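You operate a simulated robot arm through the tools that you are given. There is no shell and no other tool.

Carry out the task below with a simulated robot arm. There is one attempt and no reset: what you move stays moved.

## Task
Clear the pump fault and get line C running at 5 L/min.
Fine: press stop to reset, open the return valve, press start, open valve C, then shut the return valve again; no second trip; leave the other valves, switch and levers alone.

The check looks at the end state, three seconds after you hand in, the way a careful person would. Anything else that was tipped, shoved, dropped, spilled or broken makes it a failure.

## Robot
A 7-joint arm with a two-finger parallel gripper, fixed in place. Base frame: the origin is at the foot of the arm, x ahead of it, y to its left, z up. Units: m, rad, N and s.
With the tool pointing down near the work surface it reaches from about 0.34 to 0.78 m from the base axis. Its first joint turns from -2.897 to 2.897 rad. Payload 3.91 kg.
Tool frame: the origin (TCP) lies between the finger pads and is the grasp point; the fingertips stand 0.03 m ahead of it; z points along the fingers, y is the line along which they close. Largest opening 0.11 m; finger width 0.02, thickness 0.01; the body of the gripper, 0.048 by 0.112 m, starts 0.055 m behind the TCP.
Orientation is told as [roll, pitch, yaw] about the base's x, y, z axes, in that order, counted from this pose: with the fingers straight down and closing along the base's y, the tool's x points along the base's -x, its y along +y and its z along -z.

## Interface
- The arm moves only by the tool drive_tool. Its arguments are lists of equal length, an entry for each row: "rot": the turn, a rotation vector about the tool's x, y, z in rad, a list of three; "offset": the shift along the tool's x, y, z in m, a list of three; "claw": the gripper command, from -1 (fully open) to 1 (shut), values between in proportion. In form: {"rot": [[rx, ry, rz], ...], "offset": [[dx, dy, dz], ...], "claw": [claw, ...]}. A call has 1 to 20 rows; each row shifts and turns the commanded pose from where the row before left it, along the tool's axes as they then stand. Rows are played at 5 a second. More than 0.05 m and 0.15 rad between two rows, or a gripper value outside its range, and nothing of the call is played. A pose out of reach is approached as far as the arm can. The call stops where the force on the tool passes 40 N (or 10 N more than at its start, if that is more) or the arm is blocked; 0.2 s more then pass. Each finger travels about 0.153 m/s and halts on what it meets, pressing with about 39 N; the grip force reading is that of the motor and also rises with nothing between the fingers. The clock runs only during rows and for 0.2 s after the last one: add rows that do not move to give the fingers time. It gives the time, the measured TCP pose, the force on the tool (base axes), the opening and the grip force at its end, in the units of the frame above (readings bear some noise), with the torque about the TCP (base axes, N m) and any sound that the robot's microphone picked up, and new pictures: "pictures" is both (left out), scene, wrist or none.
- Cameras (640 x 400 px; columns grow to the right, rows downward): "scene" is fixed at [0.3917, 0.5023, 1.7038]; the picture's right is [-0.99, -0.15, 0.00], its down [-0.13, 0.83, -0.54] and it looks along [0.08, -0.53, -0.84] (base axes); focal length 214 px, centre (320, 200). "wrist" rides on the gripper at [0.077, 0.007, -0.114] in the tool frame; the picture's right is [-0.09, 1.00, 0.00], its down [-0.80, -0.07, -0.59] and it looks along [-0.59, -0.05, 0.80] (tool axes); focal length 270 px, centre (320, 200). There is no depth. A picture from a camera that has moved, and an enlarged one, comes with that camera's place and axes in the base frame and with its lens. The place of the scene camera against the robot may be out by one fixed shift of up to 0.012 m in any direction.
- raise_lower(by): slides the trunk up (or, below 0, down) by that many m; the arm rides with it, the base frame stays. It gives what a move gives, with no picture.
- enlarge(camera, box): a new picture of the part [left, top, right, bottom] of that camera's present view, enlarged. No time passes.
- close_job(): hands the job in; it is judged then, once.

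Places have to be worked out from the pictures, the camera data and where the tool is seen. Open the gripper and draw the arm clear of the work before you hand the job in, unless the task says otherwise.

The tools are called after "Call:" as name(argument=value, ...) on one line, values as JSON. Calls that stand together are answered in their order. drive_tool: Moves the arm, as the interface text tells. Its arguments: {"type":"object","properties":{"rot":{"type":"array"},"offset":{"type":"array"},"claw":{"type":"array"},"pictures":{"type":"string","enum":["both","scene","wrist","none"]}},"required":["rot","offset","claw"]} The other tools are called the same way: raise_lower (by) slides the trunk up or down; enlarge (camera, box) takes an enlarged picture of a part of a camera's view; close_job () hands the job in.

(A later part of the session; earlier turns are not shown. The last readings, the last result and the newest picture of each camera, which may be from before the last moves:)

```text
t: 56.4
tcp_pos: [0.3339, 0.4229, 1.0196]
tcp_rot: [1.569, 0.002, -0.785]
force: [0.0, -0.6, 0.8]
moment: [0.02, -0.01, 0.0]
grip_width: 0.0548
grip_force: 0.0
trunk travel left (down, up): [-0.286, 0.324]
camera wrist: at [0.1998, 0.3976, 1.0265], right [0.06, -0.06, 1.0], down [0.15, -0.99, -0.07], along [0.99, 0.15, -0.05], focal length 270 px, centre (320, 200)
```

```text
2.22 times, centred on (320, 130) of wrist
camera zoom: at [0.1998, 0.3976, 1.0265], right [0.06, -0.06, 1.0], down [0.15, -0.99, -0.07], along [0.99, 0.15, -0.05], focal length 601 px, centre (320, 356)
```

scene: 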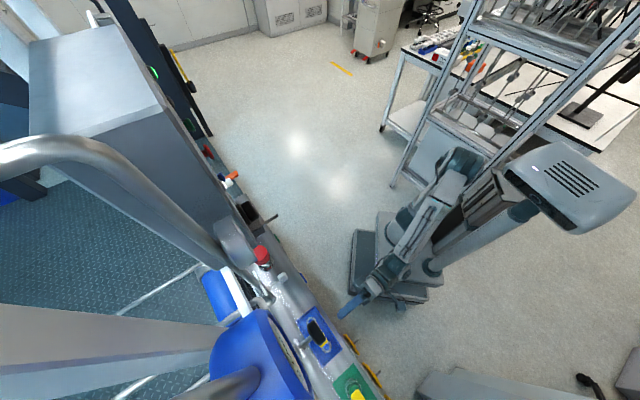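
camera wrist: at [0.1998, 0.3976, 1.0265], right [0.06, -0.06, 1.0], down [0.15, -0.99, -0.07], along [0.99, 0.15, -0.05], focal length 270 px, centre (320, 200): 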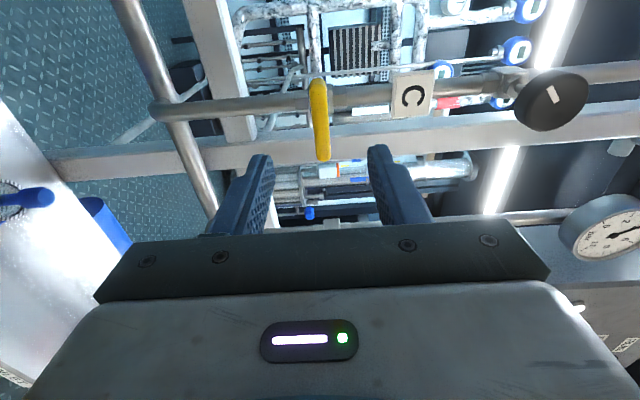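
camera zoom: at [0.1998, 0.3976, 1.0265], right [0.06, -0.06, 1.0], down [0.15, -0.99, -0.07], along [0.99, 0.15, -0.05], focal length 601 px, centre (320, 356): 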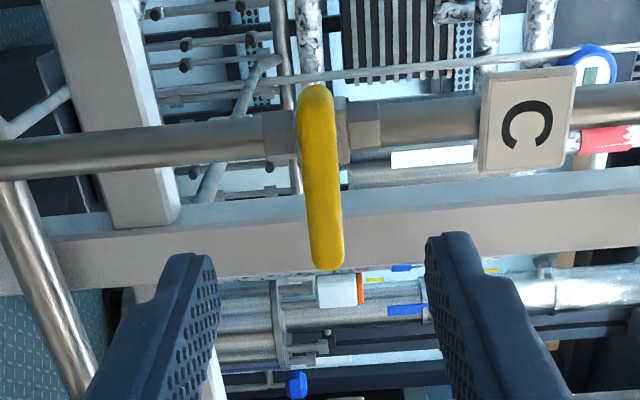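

C's bar sits at e≈0.0605, z≈1.0196, centred between the fingers. I shift 2.5 mm and advance 0.10 m to straddle it.

Call:
drive_tool(rot=[[0, 0, 0], [0, 0, 0], [0, 0, 0], [0, 0, 0]], offset=[[-0.0025, 0, 0.03], [0, 0, 0.035], [0, 0, 0.035], [0, 0, 0]], claw=[0, 0, 0, 0], pictures="both")

Call:
enlarge(camera="wrist", box=[220, 80, 420, 240])

Call:
enlarge(camera="scene", box=[260, 260, 380, 360])

```text
t: 57.4
tcp_pos: [0.4068, 0.4924, 1.0192]
tcp_rot: [1.569, 0.002, -0.785]
force: [0.7, -0.9, 0.1]
moment: [0.01, 0.04, -0.04]
grip_width: 0.0546
grip_force: 0.1
trunk travel left (down, up): [-0.286, 0.324]
camera wrist: at [0.272, 0.4669, 1.0254], right [0.06, -0.06, 1.0], down [0.15, -0.99, -0.07], along [0.99, 0.15, -0.05], focal length 270 px, centre (320, 200)
```

scene: 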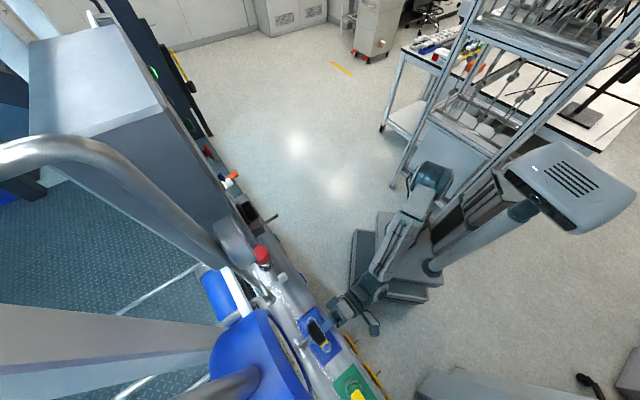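
wrist: 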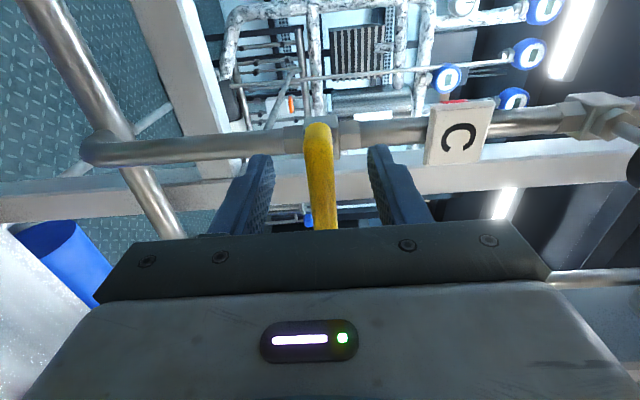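

```text
2.50 times, centred on (320, 160) of wrist
camera zoom: at [0.272, 0.4669, 1.0254], right [0.06, -0.06, 1.0], down [0.15, -0.99, -0.07], along [0.99, 0.15, -0.05], focal length 676 px, centre (320, 300)
```

zoom: 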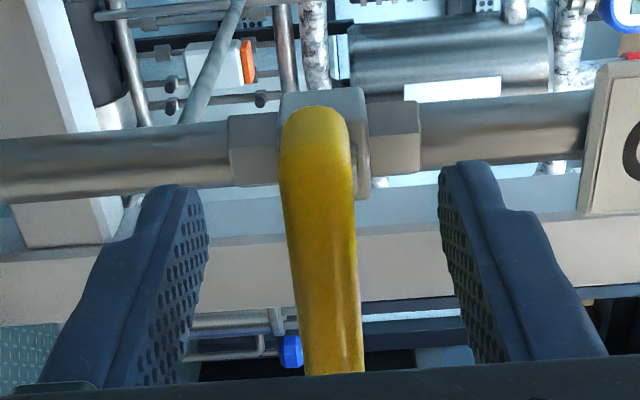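

```text
4.00 times, centred on (320, 310) of scene
camera zoom: at [0.3917, 0.5023, 1.7038], right [-0.99, -0.15, 0.0], down [-0.13, 0.83, -0.54], along [0.08, -0.53, -0.84], focal length 858 px, centre (320, -240)
```

zoom: 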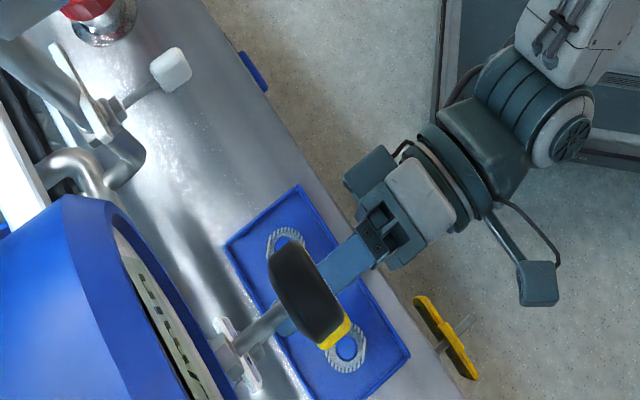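

The fingers straddle C's bar just as at RETURN. I close on it.

Call:
drive_tool(rot=[[0, 0, 0], [0, 0, 0], [0, 0, 0], [0, 0, 0]], offset=[[0, 0, 0], [0, 0, 0], [0, 0, 0], [0, 0, 0]], claw=[0.5, 1, 1, 1], pictures="wrist")

```text
t: 58.4
tcp_pos: [0.4068, 0.4922, 1.0212]
tcp_rot: [1.572, 0.0, -0.784]
force: [3.5, 5.5, 10.9]
moment: [-0.23, 0.22, -0.14]
grip_width: 0.0126
grip_force: 44.8
trunk travel left (down, up): [-0.286, 0.324]
camera wrist: at [0.2718, 0.4666, 1.0264], right [0.06, -0.06, 1.0], down [0.15, -0.99, -0.07], along [0.99, 0.15, -0.05], focal length 270 px, centre (320, 200)
```

wrist: 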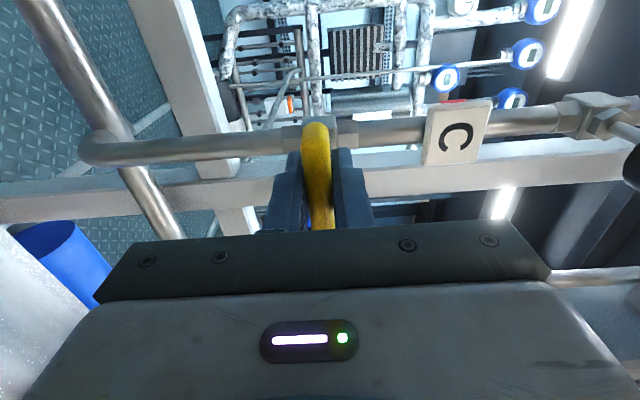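

Gripped at 12.6 mm with a slight upward load. I relieve 2 mm up and begin turning counter-clockwise.

Call:
drive_tool(rot=[[0, 0, 0], [0, 0, -0.05], [0, 0, -0.05], [0, 0, -0.05]], offset=[[0, 0.0015, 0.0005], [0, 0, 0], [0, 0, 0], [0, 0, 0]], claw=[1, 1, 1, 1], pictures="wrist")

```text
t: 59.4
tcp_pos: [0.4074, 0.492, 1.0193]
tcp_rot: [1.566, -0.15, -0.783]
force: [-9.6, -9.7, -11.0]
moment: [0.59, -0.59, -1.19]
grip_width: 0.0127
grip_force: 45.3
trunk travel left (down, up): [-0.286, 0.324]
camera wrist: at [0.2717, 0.4667, 1.0154], right [-0.04, 0.05, 1.0], down [0.15, -0.99, 0.05], along [0.99, 0.15, 0.03], focal length 270 px, centre (320, 200)
```

wrist: 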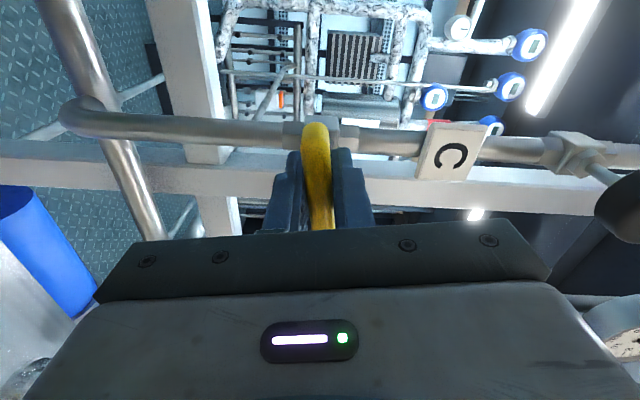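

The bar follows. I trim 1.5 mm back/down and keep turning.

Call:
drive_tool(rot=[[0, 0, 0], [0, 0, -0.06], [0, 0, -0.06], [0, 0, -0.06]], offset=[[0.0003, -0.0015, -0.0015], [0, 0, 0], [0, 0, 0], [0, 0, 0]], claw=[1, 1, 1, 1], pictures="none")

```text
t: 60.4
tcp_pos: [0.4062, 0.4921, 1.0195]
tcp_rot: [1.57, -0.334, -0.783]
force: [7.3, 6.9, -0.4]
moment: [-0.25, 0.22, 1.14]
grip_width: 0.0129
grip_force: 45.0
trunk travel left (down, up): [-0.286, 0.324]
```

Loads are small. I continue another 0.24 rad with a slight forward trim.

Call:
drive_tool(rot=[[0, 0, -0.06], [0, 0, -0.06], [0, 0, -0.06], [0, 0, -0.06]], offset=[[0, 0, 0.001], [0, 0, 0], [0, 0, 0], [0, 0, 0]], claw=[1, 1, 1, 1], pictures="none")

```text
t: 61.4
tcp_pos: [0.4047, 0.4931, 1.02]
tcp_rot: [1.57, -0.572, -0.786]
force: [3.9, 4.1, 2.9]
moment: [0.01, -0.04, 0.18]
grip_width: 0.0129
grip_force: 45.4
trunk travel left (down, up): [-0.286, 0.324]
```

Smooth, with under 7 N. I continue by 0.3 rad.

Call:
drive_tool(rot=[[0, 0, -0.06], [0, 0, -0.06], [0, 0, -0.06], [0, 0, -0.06], [0, 0, -0.06]], offset=[[0, 0, 0.0005], [0, 0, 0], [0, 0, 0], [0, 0, 0], [0, 0, 0]], claw=[1, 1, 1, 1, 1], pictures="none")

```text
t: 62.6
tcp_pos: [0.4063, 0.4933, 1.0189]
tcp_rot: [1.57, -0.871, -0.784]
force: [-2.8, -2.0, -2.7]
moment: [0.58, -0.63, -0.72]
grip_width: 0.013
grip_force: 45.1
trunk travel left (down, up): [-0.286, 0.324]
```

Still smooth at 0.87 rad. I continue 0.36 rad more.

Call:
drive_tool(rot=[[0, 0, -0.06], [0, 0, -0.06], [0, 0, -0.06], [0, 0, -0.06], [0, 0, -0.06], [0, 0, -0.06]], offset=[[0, 0, 0], [0, 0, 0], [0, 0, 0], [0, 0, 0], [0, 0, 0], [0, 0, 0]], claw=[1, 1, 1, 1, 1, 1], pictures="none")

```text
t: 64.0
tcp_pos: [0.4073, 0.4922, 1.0192]
tcp_rot: [1.568, -1.232, -0.779]
force: [-1.7, -4.2, -4.3]
moment: [-0.36, 0.34, 0.26]
grip_width: 0.0129
grip_force: 44.5
trunk travel left (down, up): [-0.286, 0.324]
```

At 1.23 rad with low forces. I finish the turn to vertical (0.34 rad more).

Call:
drive_tool(rot=[[0, 0, -0.06], [0, 0, -0.06], [0, 0, -0.06], [0, 0, -0.06], [0, 0, -0.05], [0, 0, -0.05]], offset=[[0, 0, 0], [0, 0, 0], [0, 0, 0], [0, 0, 0], [0, 0, 0], [0, 0, 0]], claw=[1, 1, 1, 1, 1, 1], pictures="both")

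Call:
enlarge(camera="wrist", box=[220, 40, 420, 240])

Call:
enlarge(camera="scene", box=[140, 50, 220, 130])

```text
t: 65.4
tcp_pos: [0.4073, 0.492, 1.0188]
tcp_rot: [-0.24, -1.569, 1.026]
force: [-4.7, -6.1, -13.6]
moment: [0.84, -0.81, -0.06]
grip_width: 0.0128
grip_force: 44.8
trunk travel left (down, up): [-0.286, 0.324]
camera wrist: at [0.3219, 0.4163, 0.9423], right [-0.7, 0.7, 0.09], down [-0.37, -0.47, 0.8], along [0.61, 0.53, 0.59], focal length 270 px, centre (320, 200)
```

scene: 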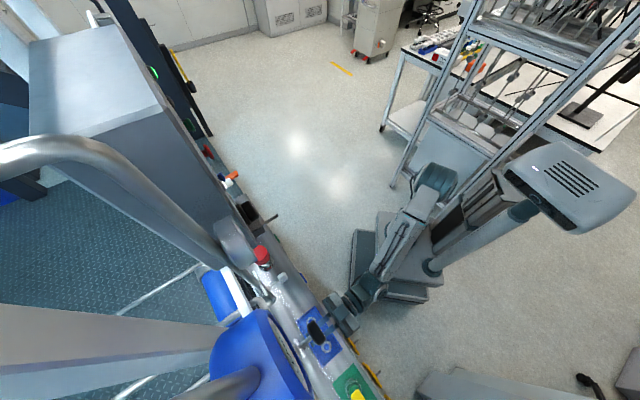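
wrist: 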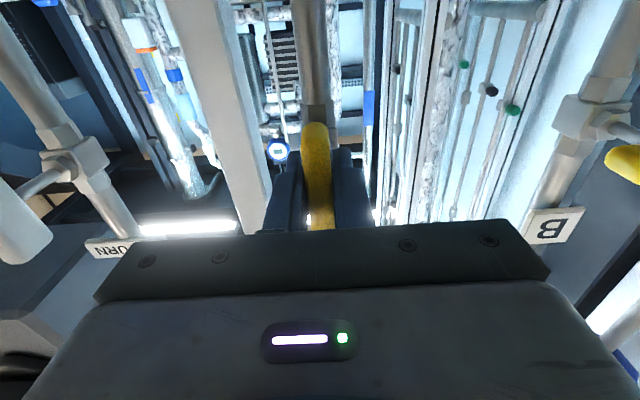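

```text
2.00 times, centred on (320, 140) of wrist
camera zoom: at [0.3219, 0.4163, 0.9423], right [-0.7, 0.7, 0.09], down [-0.37, -0.47, 0.8], along [0.61, 0.53, 0.59], focal length 541 px, centre (320, 320)
```

zoom: 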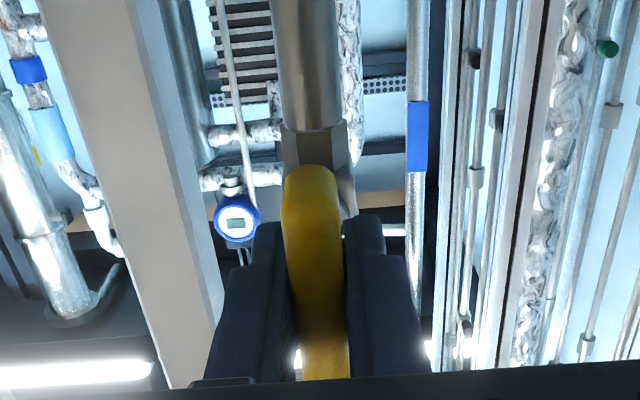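

```text
5.00 times, centred on (180, 90) of scene
camera zoom: at [0.3917, 0.5023, 1.7038], right [-0.99, -0.15, 0.0], down [-0.13, 0.83, -0.54], along [0.08, -0.53, -0.84], focal length 1072 px, centre (1020, 750)
```

zoom: 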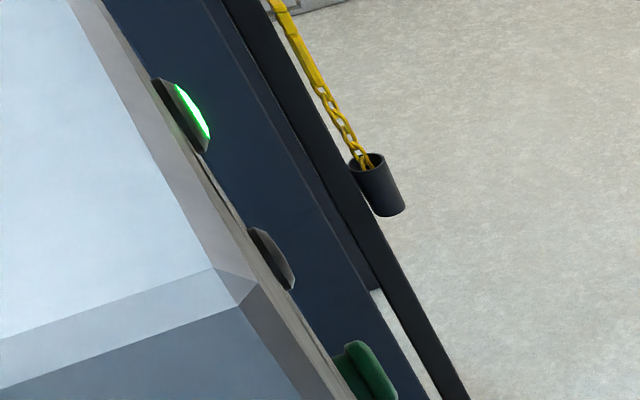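

C's bar is vertical and RUN is still lit. I release and back straight out.

Call:
drive_tool(rot=[[0, 0, 0], [0, 0, 0], [0, 0, 0], [0, 0, 0], [0, 0, 0], [0, 0, 0], [0, 0, 0]], offset=[[0, 0, 0], [0, 0, 0], [0, 0, 0], [0, 0, -0.03], [0, 0, -0.04], [0, 0, -0.035], [0, 0, 0]], claw=[0.5, 0, 0, 0, 0, 0, 0], pictures="both")

Call:
enlarge(camera="wrist", box=[220, 40, 420, 220])

```text
t: 67.0
tcp_pos: [0.3315, 0.418, 1.0208]
tcp_rot: [0.621, -1.57, 0.166]
force: [-0.2, -0.5, 0.0]
moment: [-0.02, 0.0, 0.01]
grip_width: 0.0549
grip_force: 0.0
trunk travel left (down, up): [-0.286, 0.324]
camera wrist: at [0.2467, 0.342, 0.9442], right [-0.7, 0.7, 0.09], down [-0.37, -0.47, 0.8], along [0.61, 0.53, 0.59], focal length 270 px, centre (320, 200)
```

scene: 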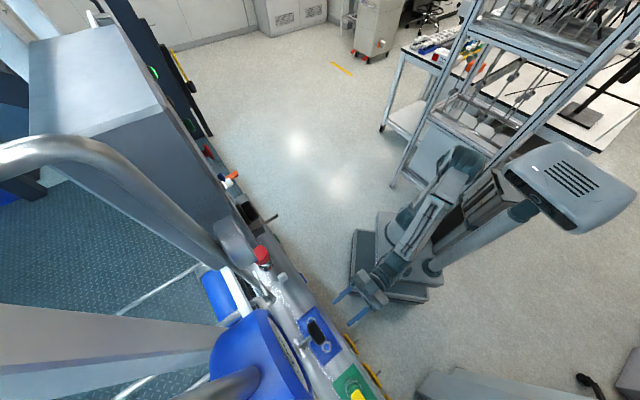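
wrist: 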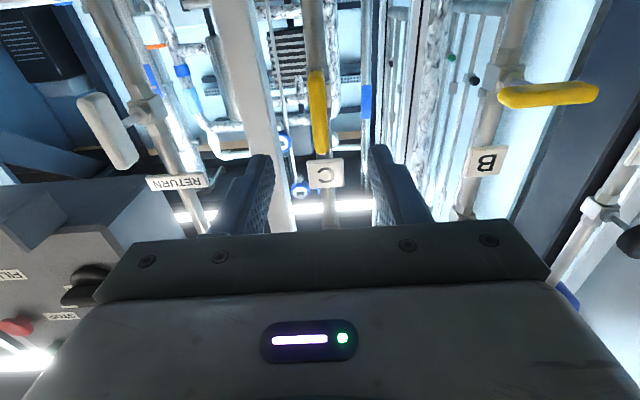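

```text
2.22 times, centred on (320, 130) of wrist
camera zoom: at [0.2467, 0.342, 0.9442], right [-0.7, 0.7, 0.09], down [-0.37, -0.47, 0.8], along [0.61, 0.53, 0.59], focal length 601 px, centre (320, 356)
```

zoom: 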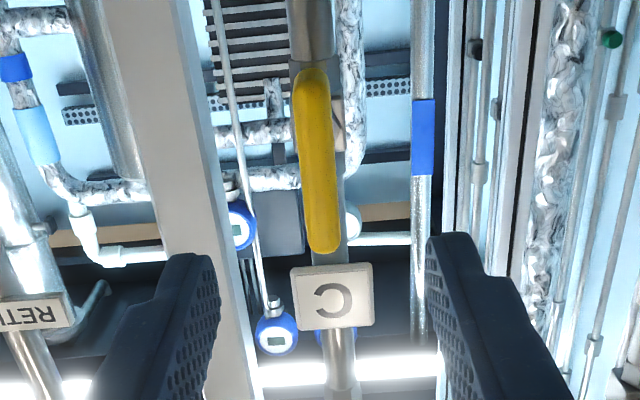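

C is clearly open; A/B unaffected. I slide back to the RETURN line and rise to read the flow and pressure gauges before shutting RETURN.

Call:
drive_tool(rot=[[0, 0, 0], [0, 0, 0], [0, 0, 0], [0, 0, 0], [0, 0, 0], [0, 0, 0], [0, 0, 0], [0, 0, 0], [0, 0, 0], [0, 0, 0], [0, 0, 0]], offset=[[0, -0.0453, -0.01], [0, -0.0453, -0.01], [0, -0.0453, -0.01], [0, -0.0453, -0.01], [-0.0465, 0, 0], [-0.0465, 0, 0], [-0.0465, 0, 0], [-0.0465, 0, 0], [-0.0465, 0, 0], [-0.0465, 0, 0], [0, 0, 0]], claw=[0, 0, 0, 0, 0, 0, 0, 0, 0, 0, 0], pictures="both")

Call:
enlarge(camera="wrist", box=[260, 80, 640, 260])

```text
t: 69.4
tcp_pos: [0.4322, 0.2609, 1.2989]
tcp_rot: [-0.267, -1.569, 1.049]
force: [-0.3, 0.3, -0.2]
moment: [-0.02, -0.03, -0.04]
grip_width: 0.055
grip_force: 0.0
trunk travel left (down, up): [-0.286, 0.324]
camera wrist: at [0.3475, 0.1849, 1.2221], right [-0.7, 0.7, 0.09], down [-0.37, -0.47, 0.8], along [0.61, 0.53, 0.59], focal length 270 px, centre (320, 200)
```

scene: 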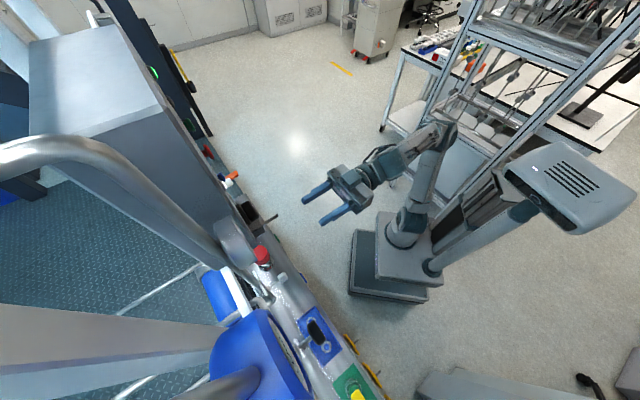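
wrist: 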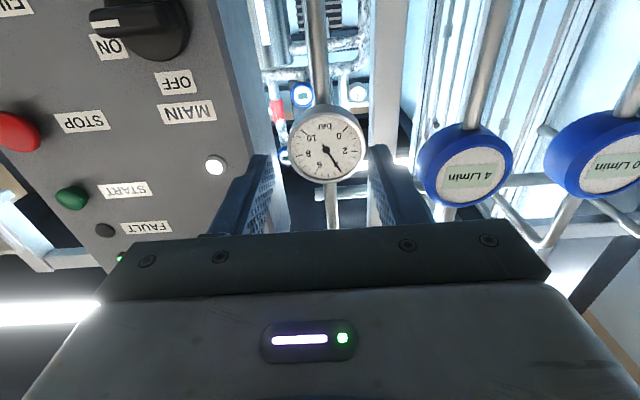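

```text
1.68 times, centred on (450, 170) of wrist
camera zoom: at [0.3475, 0.1849, 1.2221], right [-0.7, 0.7, 0.09], down [-0.37, -0.47, 0.8], along [0.61, 0.53, 0.59], focal length 455 px, centre (101, 250)
```

zoom: 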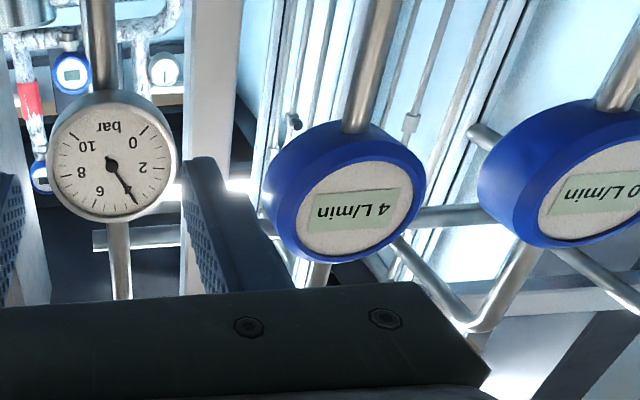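

C reads 4 L/min with RETURN open and pressure ~4.5 bar. I lower back to the RETURN handle (bar now vertical, so the present roll suits it).

Call:
drive_tool(rot=[[0, 0, 0], [0, 0, 0], [0, 0, 0], [0, 0, 0], [0, 0, 0], [0, 0, 0], [0, 0, 0], [0, 0, 0]], offset=[[0.0466, 0.001, 0], [0.0466, 0, 0], [0.0466, 0, 0], [0.0466, 0, 0], [0.0466, 0, 0], [0.0466, 0, 0], [0, 0, 0.04], [0, 0, 0]], claw=[0, 0, 0, 0, 0, 0, 0, 0], pictures="wrist")

Call:
enlarge(camera="wrist", box=[220, 40, 420, 220])

```text
t: 71.2
tcp_pos: [0.4599, 0.2914, 1.0193]
tcp_rot: [0.122, -1.568, 0.666]
force: [0.4, 0.6, -0.3]
moment: [0.02, -0.03, -0.01]
grip_width: 0.055
grip_force: 0.0
trunk travel left (down, up): [-0.286, 0.324]
camera wrist: at [0.3749, 0.2158, 0.9428], right [-0.7, 0.7, 0.09], down [-0.37, -0.47, 0.8], along [0.61, 0.53, 0.59], focal length 270 px, centre (320, 200)
```

wrist: 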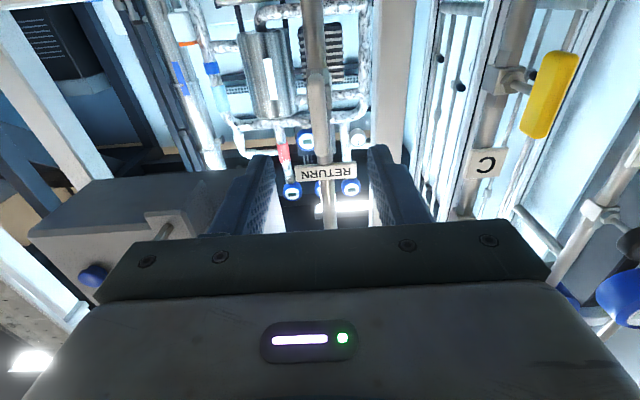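

```text
2.22 times, centred on (320, 130) of wrist
camera zoom: at [0.3749, 0.2158, 0.9428], right [-0.7, 0.7, 0.09], down [-0.37, -0.47, 0.8], along [0.61, 0.53, 0.59], focal length 601 px, centre (320, 356)
```

zoom: 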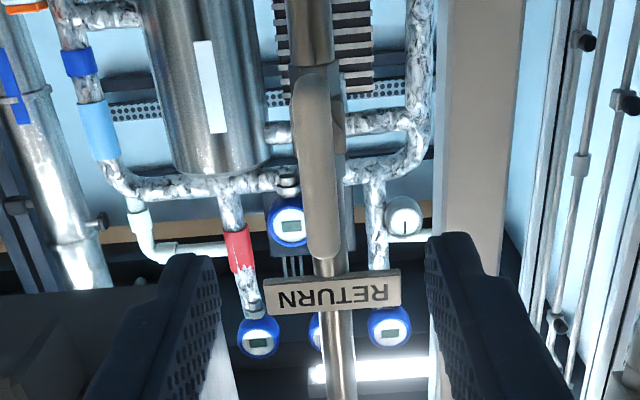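

Aligned at e≈-0.119, z≈1.019. I advance 0.104 m so the pads straddle the vertical bar.

Call:
drive_tool(rot=[[0, 0, 0], [0, 0, 0], [0, 0, 0], [0, 0, 0]], offset=[[0, 0, 0.035], [0, 0, 0.035], [0, 0, 0.034], [0, 0, 0]], claw=[0, 0, 0, 0], pictures="wrist")

Call:
enlarge(camera="wrist", box=[220, 60, 420, 240])

```text
t: 72.2
tcp_pos: [0.5349, 0.3642, 1.0166]
tcp_rot: [0.213, -1.57, 0.57]
force: [0.0, 1.0, -0.2]
moment: [0.01, -0.02, 0.01]
grip_width: 0.0551
grip_force: 0.1
trunk travel left (down, up): [-0.286, 0.324]
camera wrist: at [0.4498, 0.2886, 0.9399], right [-0.7, 0.7, 0.09], down [-0.37, -0.47, 0.8], along [0.61, 0.53, 0.59], focal length 270 px, centre (320, 200)
```

wrist: 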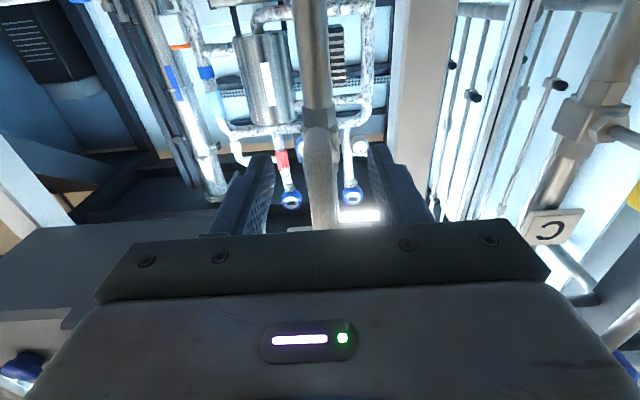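

```text
2.22 times, centred on (320, 150) of wrist
camera zoom: at [0.4498, 0.2886, 0.9399], right [-0.7, 0.7, 0.09], down [-0.37, -0.47, 0.8], along [0.61, 0.53, 0.59], focal length 601 px, centre (320, 311)
```

zoom: 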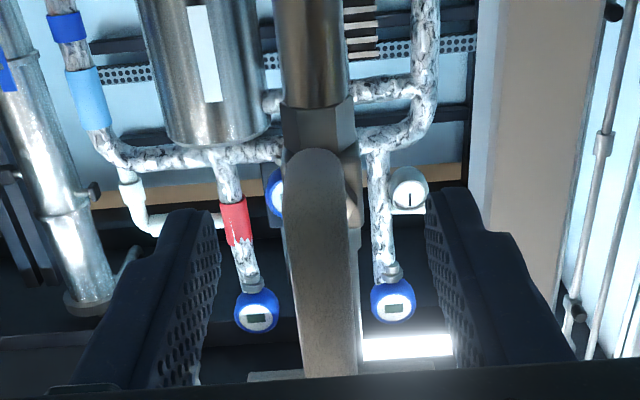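

The bar is centred between the pads. I nudge up 1 mm and close on it.

Call:
drive_tool(rot=[[0, 0, 0], [0, 0, 0], [0, 0, 0], [0, 0, 0]], offset=[[-0.001, 0, 0], [0, 0, 0], [0, 0, 0], [0, 0, 0]], claw=[0.5, 1, 1, 1], pictures="none")

```text
t: 73.2
tcp_pos: [0.5349, 0.3646, 1.0185]
tcp_rot: [0.174, -1.571, 0.612]
force: [-1.0, 0.7, -3.1]
moment: [0.67, -0.67, -0.14]
grip_width: 0.013
grip_force: 44.7
trunk travel left (down, up): [-0.286, 0.324]
```

Gripped cleanly with minimal load. I start turning clockwise (+) to close RETURN.

Call:
drive_tool(rot=[[0, 0, 0.05], [0, 0, 0.05], [0, 0, 0.05], [0, 0, 0.05]], offset=[[0, 0, 0], [0, 0, 0], [0, 0, 0], [0, 0, 0]], claw=[1, 1, 1, 1], pictures="none")

```text
t: 74.2
tcp_pos: [0.5343, 0.3654, 1.0194]
tcp_rot: [1.558, -1.37, -0.771]
force: [-1.3, 2.1, -8.1]
moment: [0.97, -0.92, -0.18]
grip_width: 0.0129
grip_force: 44.7
trunk travel left (down, up): [-0.286, 0.324]
```

Turning freely. I continue 0.36 rad.

Call:
drive_tool(rot=[[0, 0, 0.06], [0, 0, 0.06], [0, 0, 0.06], [0, 0, 0.06], [0, 0, 0.06], [0, 0, 0.06]], offset=[[0.001, 0, 0], [0, 0, 0], [0, 0, 0], [0, 0, 0], [0, 0, 0], [0, 0, 0]], claw=[1, 1, 1, 1, 1, 1], pictures="none")

```text
t: 75.6
tcp_pos: [0.5337, 0.3651, 1.0191]
tcp_rot: [1.566, -1.011, -0.78]
force: [2.5, 2.8, -2.2]
moment: [-0.41, 0.36, 0.45]
grip_width: 0.0126
grip_force: 45.3
trunk travel left (down, up): [-0.286, 0.324]
```

Low forces at ~0.56 rad turned. I continue 0.36 rad more.

Call:
drive_tool(rot=[[0, 0, 0.06], [0, 0, 0.06], [0, 0, 0.06], [0, 0, 0.06], [0, 0, 0.06], [0, 0, 0.06]], offset=[[0, 0, 0], [0, 0, 0], [0, 0, 0], [0, 0, 0], [0, 0, 0], [0, 0, 0]], claw=[1, 1, 1, 1, 1, 1], pictures="wrist")

```text
t: 77.0
tcp_pos: [0.5326, 0.3654, 1.019]
tcp_rot: [1.568, -0.65, -0.781]
force: [-2.1, 2.2, -5.7]
moment: [-0.47, 0.47, 1.26]
grip_width: 0.0127
grip_force: 44.9
trunk travel left (down, up): [-0.286, 0.324]
camera wrist: at [0.4068, 0.3311, 0.978], right [-0.38, 0.38, 0.85], down [0.06, -0.9, 0.43], along [0.92, 0.21, 0.31], focal length 270 px, centre (320, 200)
```

wrist: 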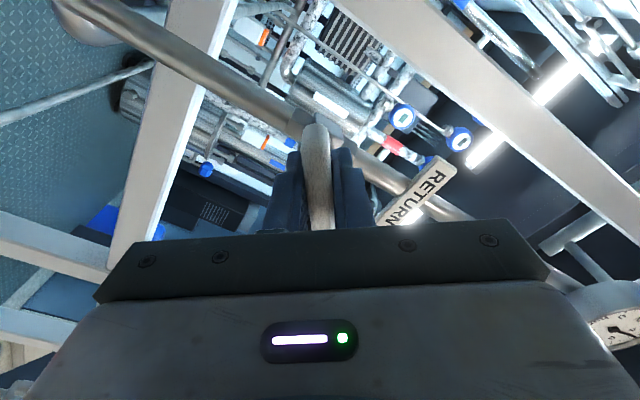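

The bar is following, with ~0.65 rad left. I continue 0.36 rad.

Call:
drive_tool(rot=[[0, 0, 0.06], [0, 0, 0.06], [0, 0, 0.06], [0, 0, 0.06], [0, 0, 0.06], [0, 0, 0.06]], offset=[[0, 0, 0], [0, 0, 0], [0, 0, 0], [0, 0, 0], [0, 0, 0], [0, 0, 0]], claw=[1, 1, 1, 1, 1, 1], pictures="none")

```text
t: 78.4
tcp_pos: [0.533, 0.3666, 1.02]
tcp_rot: [1.57, -0.29, -0.783]
force: [-7.0, 6.3, -3.2]
moment: [0.04, -0.01, 0.33]
grip_width: 0.0127
grip_force: 45.4
trunk travel left (down, up): [-0.286, 0.324]
```

About 0.29 rad to go. I finish the turn to horizontal, watching for the stop.

Call:
drive_tool(rot=[[0, 0, 0.06], [0, 0, 0.06], [0, 0, 0.06], [0, 0, 0.06], [0, 0, 0.05], [0, 0, 0]], offset=[[0.001, 0, 0], [0, 0, 0], [0, 0, 0], [0, 0, 0], [0, 0, 0], [0, 0, 0]], claw=[1, 1, 1, 1, 1, 1], pictures="both")

Call:
enlarge(camera="wrist", box=[220, 60, 420, 240])

```text
t: 79.8
tcp_pos: [0.5339, 0.3649, 1.0209]
tcp_rot: [1.571, -0.001, -0.785]
force: [-2.9, 4.7, 7.3]
moment: [-0.13, 0.12, 1.33]
grip_width: 0.0129
grip_force: 45.2
trunk travel left (down, up): [-0.286, 0.324]
camera wrist: at [0.3985, 0.3397, 1.0264], right [0.06, -0.06, 1.0], down [0.15, -0.99, -0.07], along [0.99, 0.15, -0.05], focal length 270 px, centre (320, 200)
```

scene: 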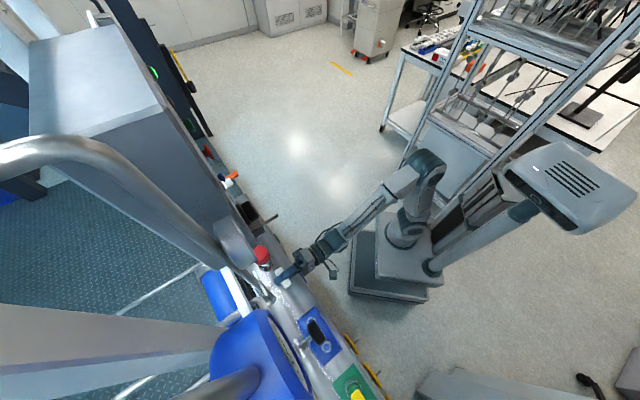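
wrist: 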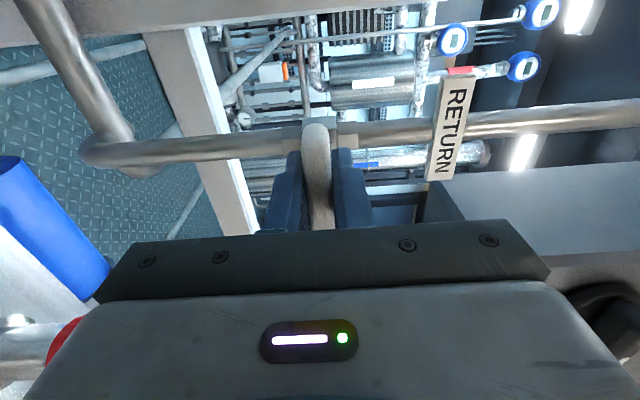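

```text
2.22 times, centred on (320, 150) of wrist
camera zoom: at [0.3985, 0.3397, 1.0264], right [0.06, -0.06, 1.0], down [0.15, -0.99, -0.07], along [0.99, 0.15, -0.05], focal length 601 px, centre (320, 311)
```

zoom: 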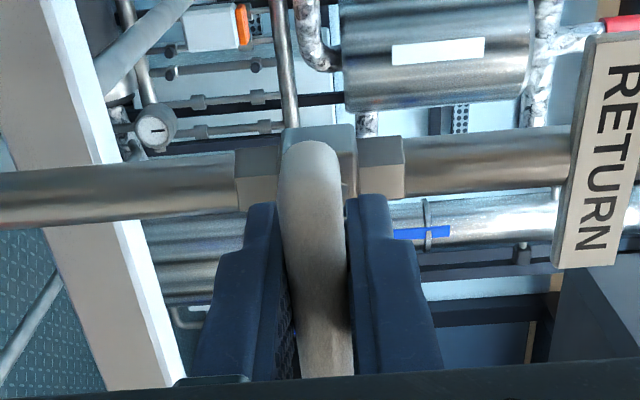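

RETURN's bar is back horizontal and RUN still lit. I release, back out, and then check the flow reading.

Call:
drive_tool(rot=[[0, 0, 0], [0, 0, 0], [0, 0, 0], [0, 0, 0], [0, 0, 0], [0, 0, 0], [0, 0, 0]], offset=[[0, 0, 0], [0, 0, 0], [0, 0, 0], [0, 0, -0.04], [0, 0, -0.04], [0, 0, -0.04], [0, 0, 0]], claw=[0.5, 0, 0, 0, 0, 0, 0], pictures="both")

Call:
enlarge(camera="wrist", box=[220, 60, 640, 240])

```text
t: 81.4
tcp_pos: [0.4484, 0.2801, 1.0179]
tcp_rot: [1.57, 0.0, -0.787]
force: [0.0, -0.3, 0.3]
moment: [-0.01, 0.03, -0.02]
grip_width: 0.0551
grip_force: 0.1
trunk travel left (down, up): [-0.286, 0.324]
camera wrist: at [0.3141, 0.2543, 1.0248], right [0.06, -0.06, 1.0], down [0.15, -0.99, -0.07], along [0.99, 0.15, -0.05], focal length 270 px, centre (320, 200)
```

scene: 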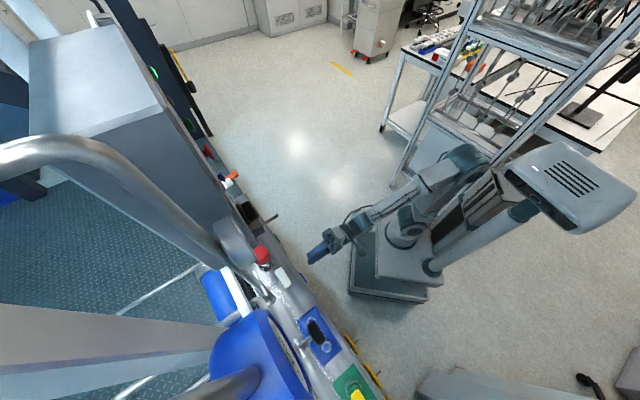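
wrist: 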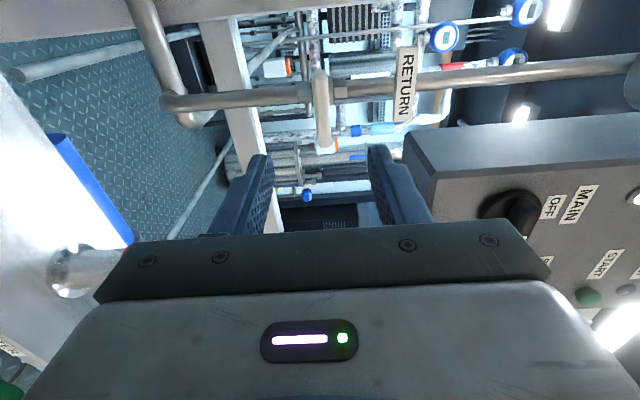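

```text
1.52 times, centred on (430, 150) of wrist
camera zoom: at [0.3141, 0.2543, 1.0248], right [0.06, -0.06, 1.0], down [0.15, -0.99, -0.07], along [0.99, 0.15, -0.05], focal length 412 px, centre (152, 276)
```

zoom: 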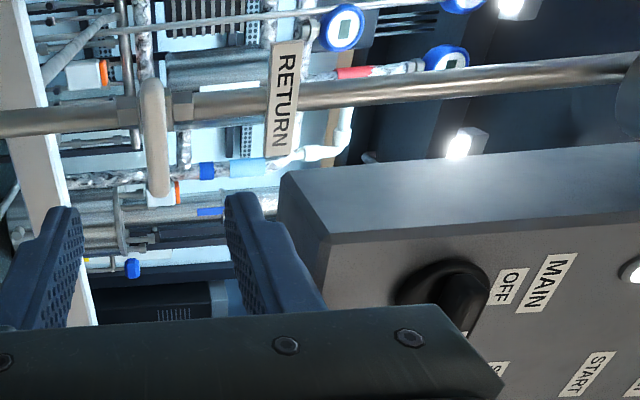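

The bar is crosswise to the pipe again. I roll back and rise to read the gauges.

Call:
drive_tool(rot=[[0, 0, -0.1428], [0, 0, -0.1428], [0, 0, -0.1428], [0, 0, -0.1428], [0, 0, -0.1428], [0, 0, -0.1428], [0, 0, -0.1428], [0, 0, -0.1428], [0, 0, -0.1428], [0, 0, -0.1428], [0, 0, -0.1428], [0, 0, 0], [0, 0, 0], [0, 0, 0], [0, 0, 0], [0, 0, 0], [0, 0, 0], [0, 0, 0]], offset=[[0, 0, 0], [0, 0, 0], [0, 0, 0], [0, 0, 0], [0, 0, 0], [0, 0, 0], [0, 0, 0], [0, 0, 0], [0, 0, 0], [0, 0, 0], [0, 0, 0], [-0.0465, 0, -0.005], [-0.0465, 0, -0.005], [-0.0465, 0, -0.005], [-0.0465, 0, -0.005], [-0.0465, 0, -0.005], [-0.0465, 0, 0], [0, 0, 0]], claw=[0, 0, 0, 0, 0, 0, 0, 0, 0, 0, 0, 0, 0, 0, 0, 0, 0, 0], pictures="both")

Call:
enlarge(camera="wrist", box=[260, 80, 640, 260])

Call:
enlarge(camera="scene", box=[140, 50, 220, 130])

```text
t: 85.2
tcp_pos: [0.4282, 0.262, 1.2992]
tcp_rot: [-0.516, -1.572, 1.302]
force: [0.1, 0.6, 0.2]
moment: [0.02, -0.01, -0.01]
grip_width: 0.0549
grip_force: 0.0
trunk travel left (down, up): [-0.286, 0.324]
camera wrist: at [0.3433, 0.1868, 1.2221], right [-0.7, 0.7, 0.09], down [-0.37, -0.47, 0.8], along [0.61, 0.53, 0.59], focal length 270 px, centre (320, 200)
```

scene: 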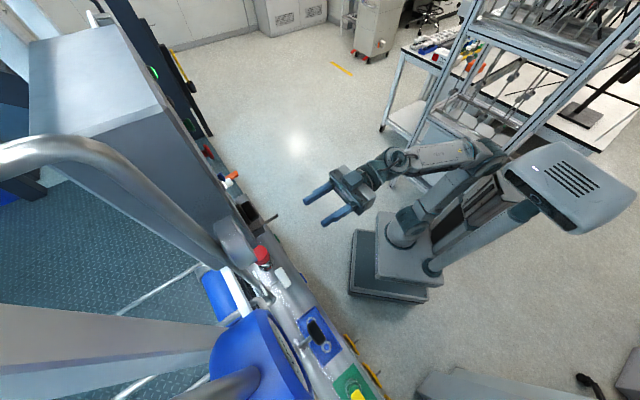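
wrist: 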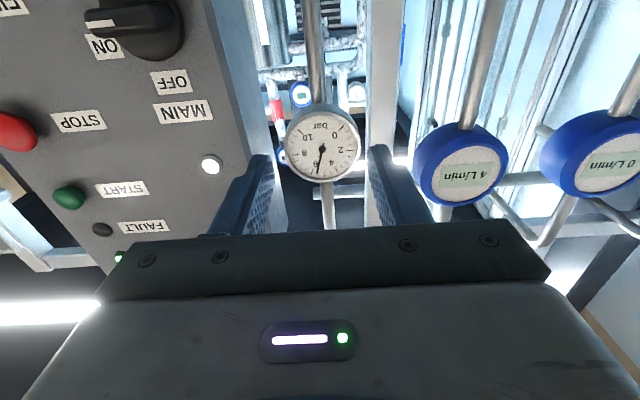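

```text
1.68 times, centred on (450, 170) of wrist
camera zoom: at [0.3433, 0.1868, 1.2221], right [-0.7, 0.7, 0.09], down [-0.37, -0.47, 0.8], along [0.61, 0.53, 0.59], focal length 455 px, centre (101, 250)
```

zoom: 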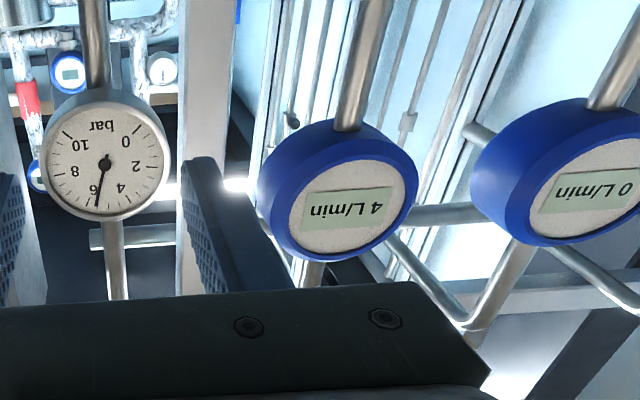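

```text
5.00 times, centred on (180, 90) of scene
camera zoom: at [0.3917, 0.5023, 1.7038], right [-0.99, -0.15, 0.0], down [-0.13, 0.83, -0.54], along [0.08, -0.53, -0.84], focal length 1072 px, centre (1020, 750)
```

zoom: 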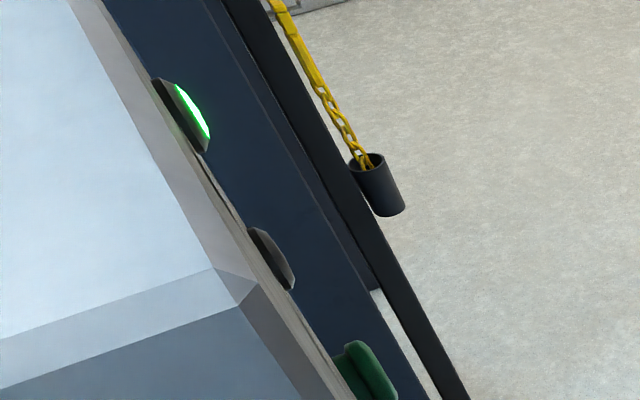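

RETURN shut, RUN on, pressure ~6 bar, but C reads 4 L/min. I wait a couple of seconds to see whether the reading is still settling and zoom in on the display.

Call:
drive_tool(rot=[[0, 0, 0], [0, 0, 0], [0, 0, 0], [0, 0, 0], [0, 0, 0], [0, 0, 0], [0, 0, 0], [0, 0, 0], [0, 0, 0], [0, 0, 0]], offset=[[0, 0, 0], [0, 0, 0], [0, 0, 0], [0, 0, 0], [0, 0, 0], [0, 0, 0], [0, 0, 0], [0, 0, 0], [0, 0, 0], [0, 0, 0]], claw=[0, 0, 0, 0, 0, 0, 0, 0, 0, 0], pictures="wrist")

Call:
enlarge(camera="wrist", box=[420, 120, 520, 210])

Call:
enlarge(camera="wrist", box=[270, 90, 370, 190])

```text
t: 87.4
tcp_pos: [0.4271, 0.2621, 1.2985]
tcp_rot: [0.289, -1.571, 0.5]
force: [-0.7, 0.2, -0.1]
moment: [0.01, -0.01, 0.04]
grip_width: 0.055
grip_force: 0.1
trunk travel left (down, up): [-0.286, 0.324]
camera wrist: at [0.3434, 0.1865, 1.2217], right [-0.7, 0.7, 0.09], down [-0.37, -0.47, 0.8], along [0.61, 0.53, 0.59], focal length 270 px, centre (320, 200)
```

wrist: 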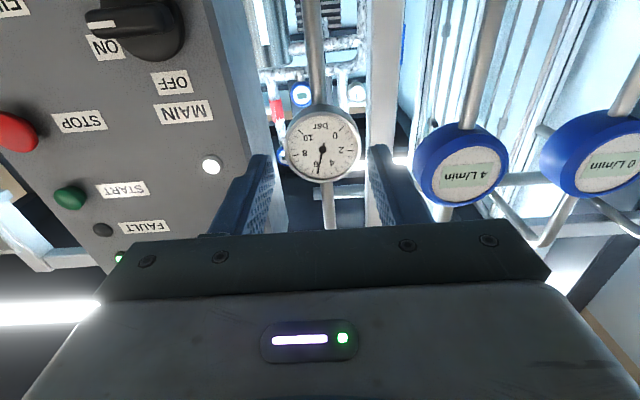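

```text
4.44 times, centred on (470, 165) of wrist
camera zoom: at [0.3434, 0.1865, 1.2217], right [-0.7, 0.7, 0.09], down [-0.37, -0.47, 0.8], along [0.61, 0.53, 0.59], focal length 1201 px, centre (-347, 356)
```

zoom: 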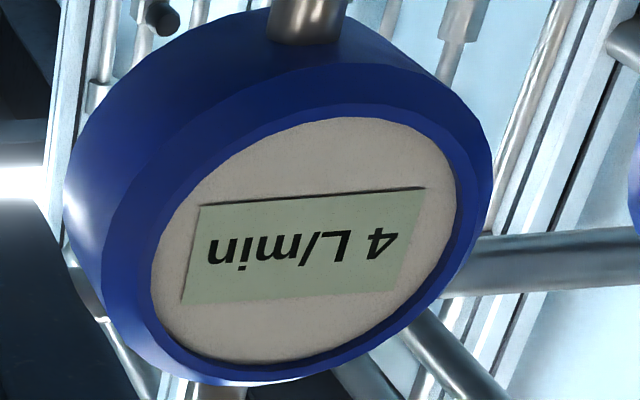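

```text
4.00 times, centred on (320, 140) of wrist
camera zoom: at [0.3434, 0.1865, 1.2217], right [-0.7, 0.7, 0.09], down [-0.37, -0.47, 0.8], along [0.61, 0.53, 0.59], focal length 1081 px, centre (320, 440)
```

zoom: 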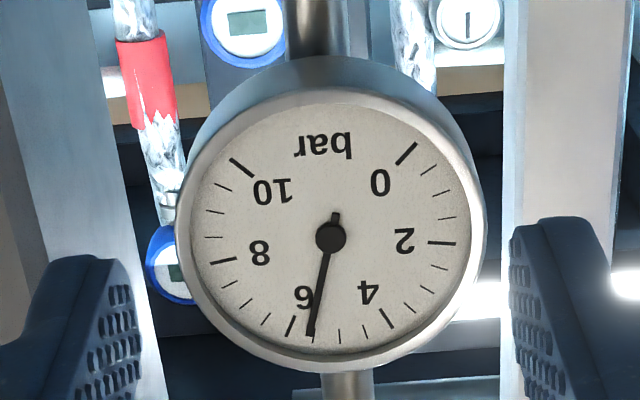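

Reading is steady at 4 L/min, ~5.6 bar. Before trimming anything, I move to a viewpoint showing C's lever and knob and RETURN's lever to verify their positions.

Call:
drive_tool(rot=[[0, 0, 0], [0, 0, 0], [0, 0, 0], [0, 0, 0], [0, 0, 0], [0, 0, 0], [0, 0, 0]], offset=[[0.04, 0, 0.005], [0.04, 0, 0.005], [0.04, 0.01, 0.005], [0.04, 0.02, 0.005], [0.03, 0.03, 0.005], [0, 0.03, 0], [0, 0, 0]], claw=[0, 0, 0, 0, 0, 0, 0], pictures="both")

Call:
enlarge(camera="wrist", box=[200, 0, 480, 220])

```text
t: 89.0
tcp_pos: [0.3853, 0.3424, 1.1071]
tcp_rot: [0.137, -1.569, 0.647]
force: [-0.3, -0.5, -0.1]
moment: [0.03, 0.0, -0.01]
grip_width: 0.0552
grip_force: 0.1
trunk travel left (down, up): [-0.286, 0.324]
camera wrist: at [0.3004, 0.2676, 1.0307], right [-0.7, 0.7, 0.09], down [-0.37, -0.47, 0.8], along [0.61, 0.53, 0.59], focal length 270 px, centre (320, 200)
```

scene: 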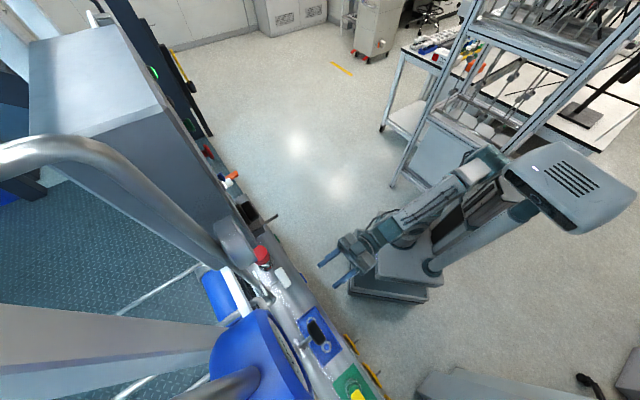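
wrist: 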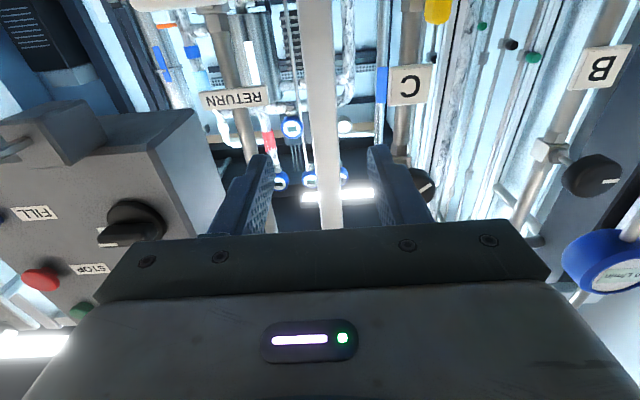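

```text
1.82 times, centred on (340, 110) of wrist
camera zoom: at [0.3004, 0.2676, 1.0307], right [-0.7, 0.7, 0.09], down [-0.37, -0.47, 0.8], along [0.61, 0.53, 0.59], focal length 491 px, centre (284, 364)
```

zoom: 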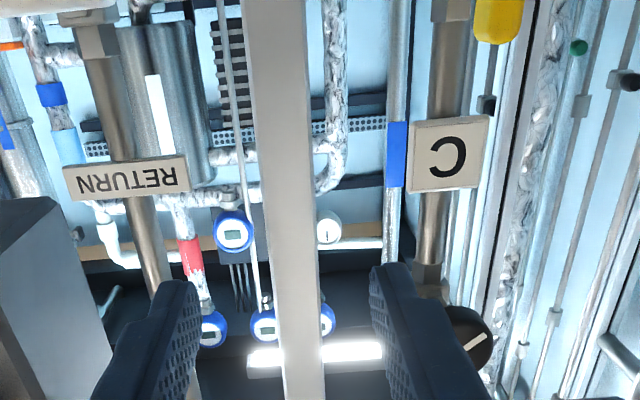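

I pitch the tool down a bit so the camera looks squarely at the levers and knobs.

Call:
drive_tool(rot=[[0, 0.14, 0], [0, 0.14, 0], [0, 0.14, 0], [0, 0.14, 0], [0, 0, 0]], offset=[[0, 0, 0], [0, 0, 0], [0, 0, 0], [0, 0, 0], [0, 0, 0]], claw=[0, 0, 0, 0, 0], pictures="wrist")

Call:
enlarge(camera="wrist", box=[180, 0, 480, 220])

Call:
enlarge(camera="wrist", box=[340, 40, 480, 180])

Call:
enlarge(camera="wrist", box=[170, 40, 310, 180])

```text
t: 90.2
tcp_pos: [0.3843, 0.3459, 1.1085]
tcp_rot: [0.001, -1.009, 0.785]
force: [0.5, 0.7, 0.6]
moment: [0.0, 0.0, 0.01]
grip_width: 0.055
grip_force: 0.0
trunk travel left (down, up): [-0.286, 0.324]
camera wrist: at [0.2833, 0.2521, 1.104], right [-0.67, 0.74, 0.07], down [0.0, -0.1, 0.99], along [0.74, 0.67, 0.07], focal length 270 px, centre (320, 200)
```

wrist: 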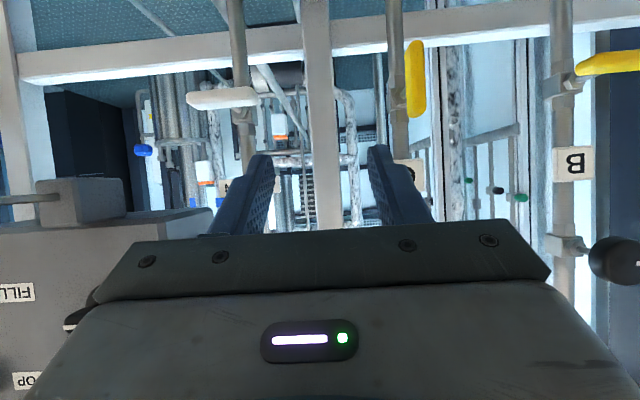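

```text
1.82 times, centred on (330, 110) of wrist
camera zoom: at [0.2833, 0.2521, 1.104], right [-0.67, 0.74, 0.07], down [0.0, -0.1, 0.99], along [0.74, 0.67, 0.07], focal length 491 px, centre (302, 364)
```

zoom: 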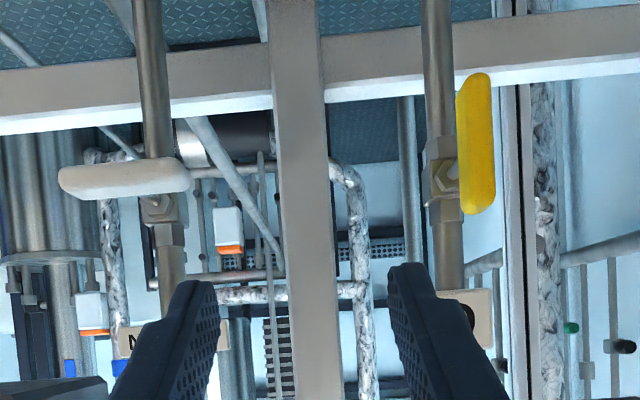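

```text
2.86 times, centred on (410, 110) of wrist
camera zoom: at [0.2833, 0.2521, 1.104], right [-0.67, 0.74, 0.07], down [0.0, -0.1, 0.99], along [0.74, 0.67, 0.07], focal length 772 px, centre (63, 457)
```

zoom: 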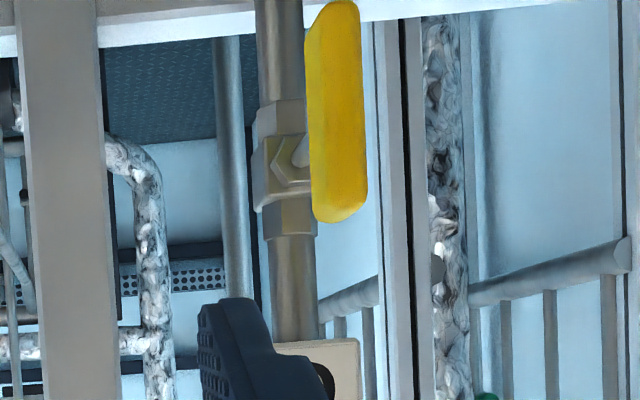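

```text
2.86 times, centred on (240, 110) of wrist
camera zoom: at [0.2833, 0.2521, 1.104], right [-0.67, 0.74, 0.07], down [0.0, -0.1, 0.99], along [0.74, 0.67, 0.07], focal length 772 px, centre (549, 457)
```

zoom: 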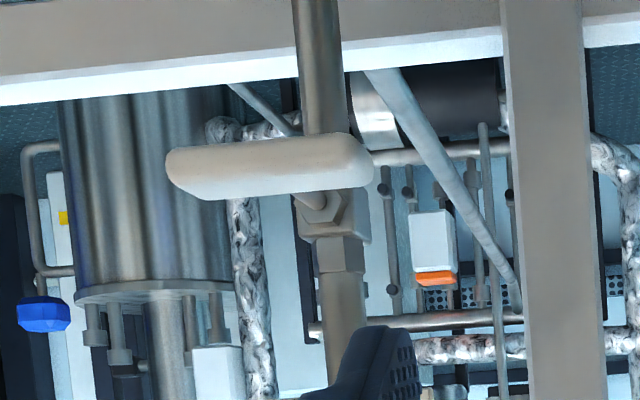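

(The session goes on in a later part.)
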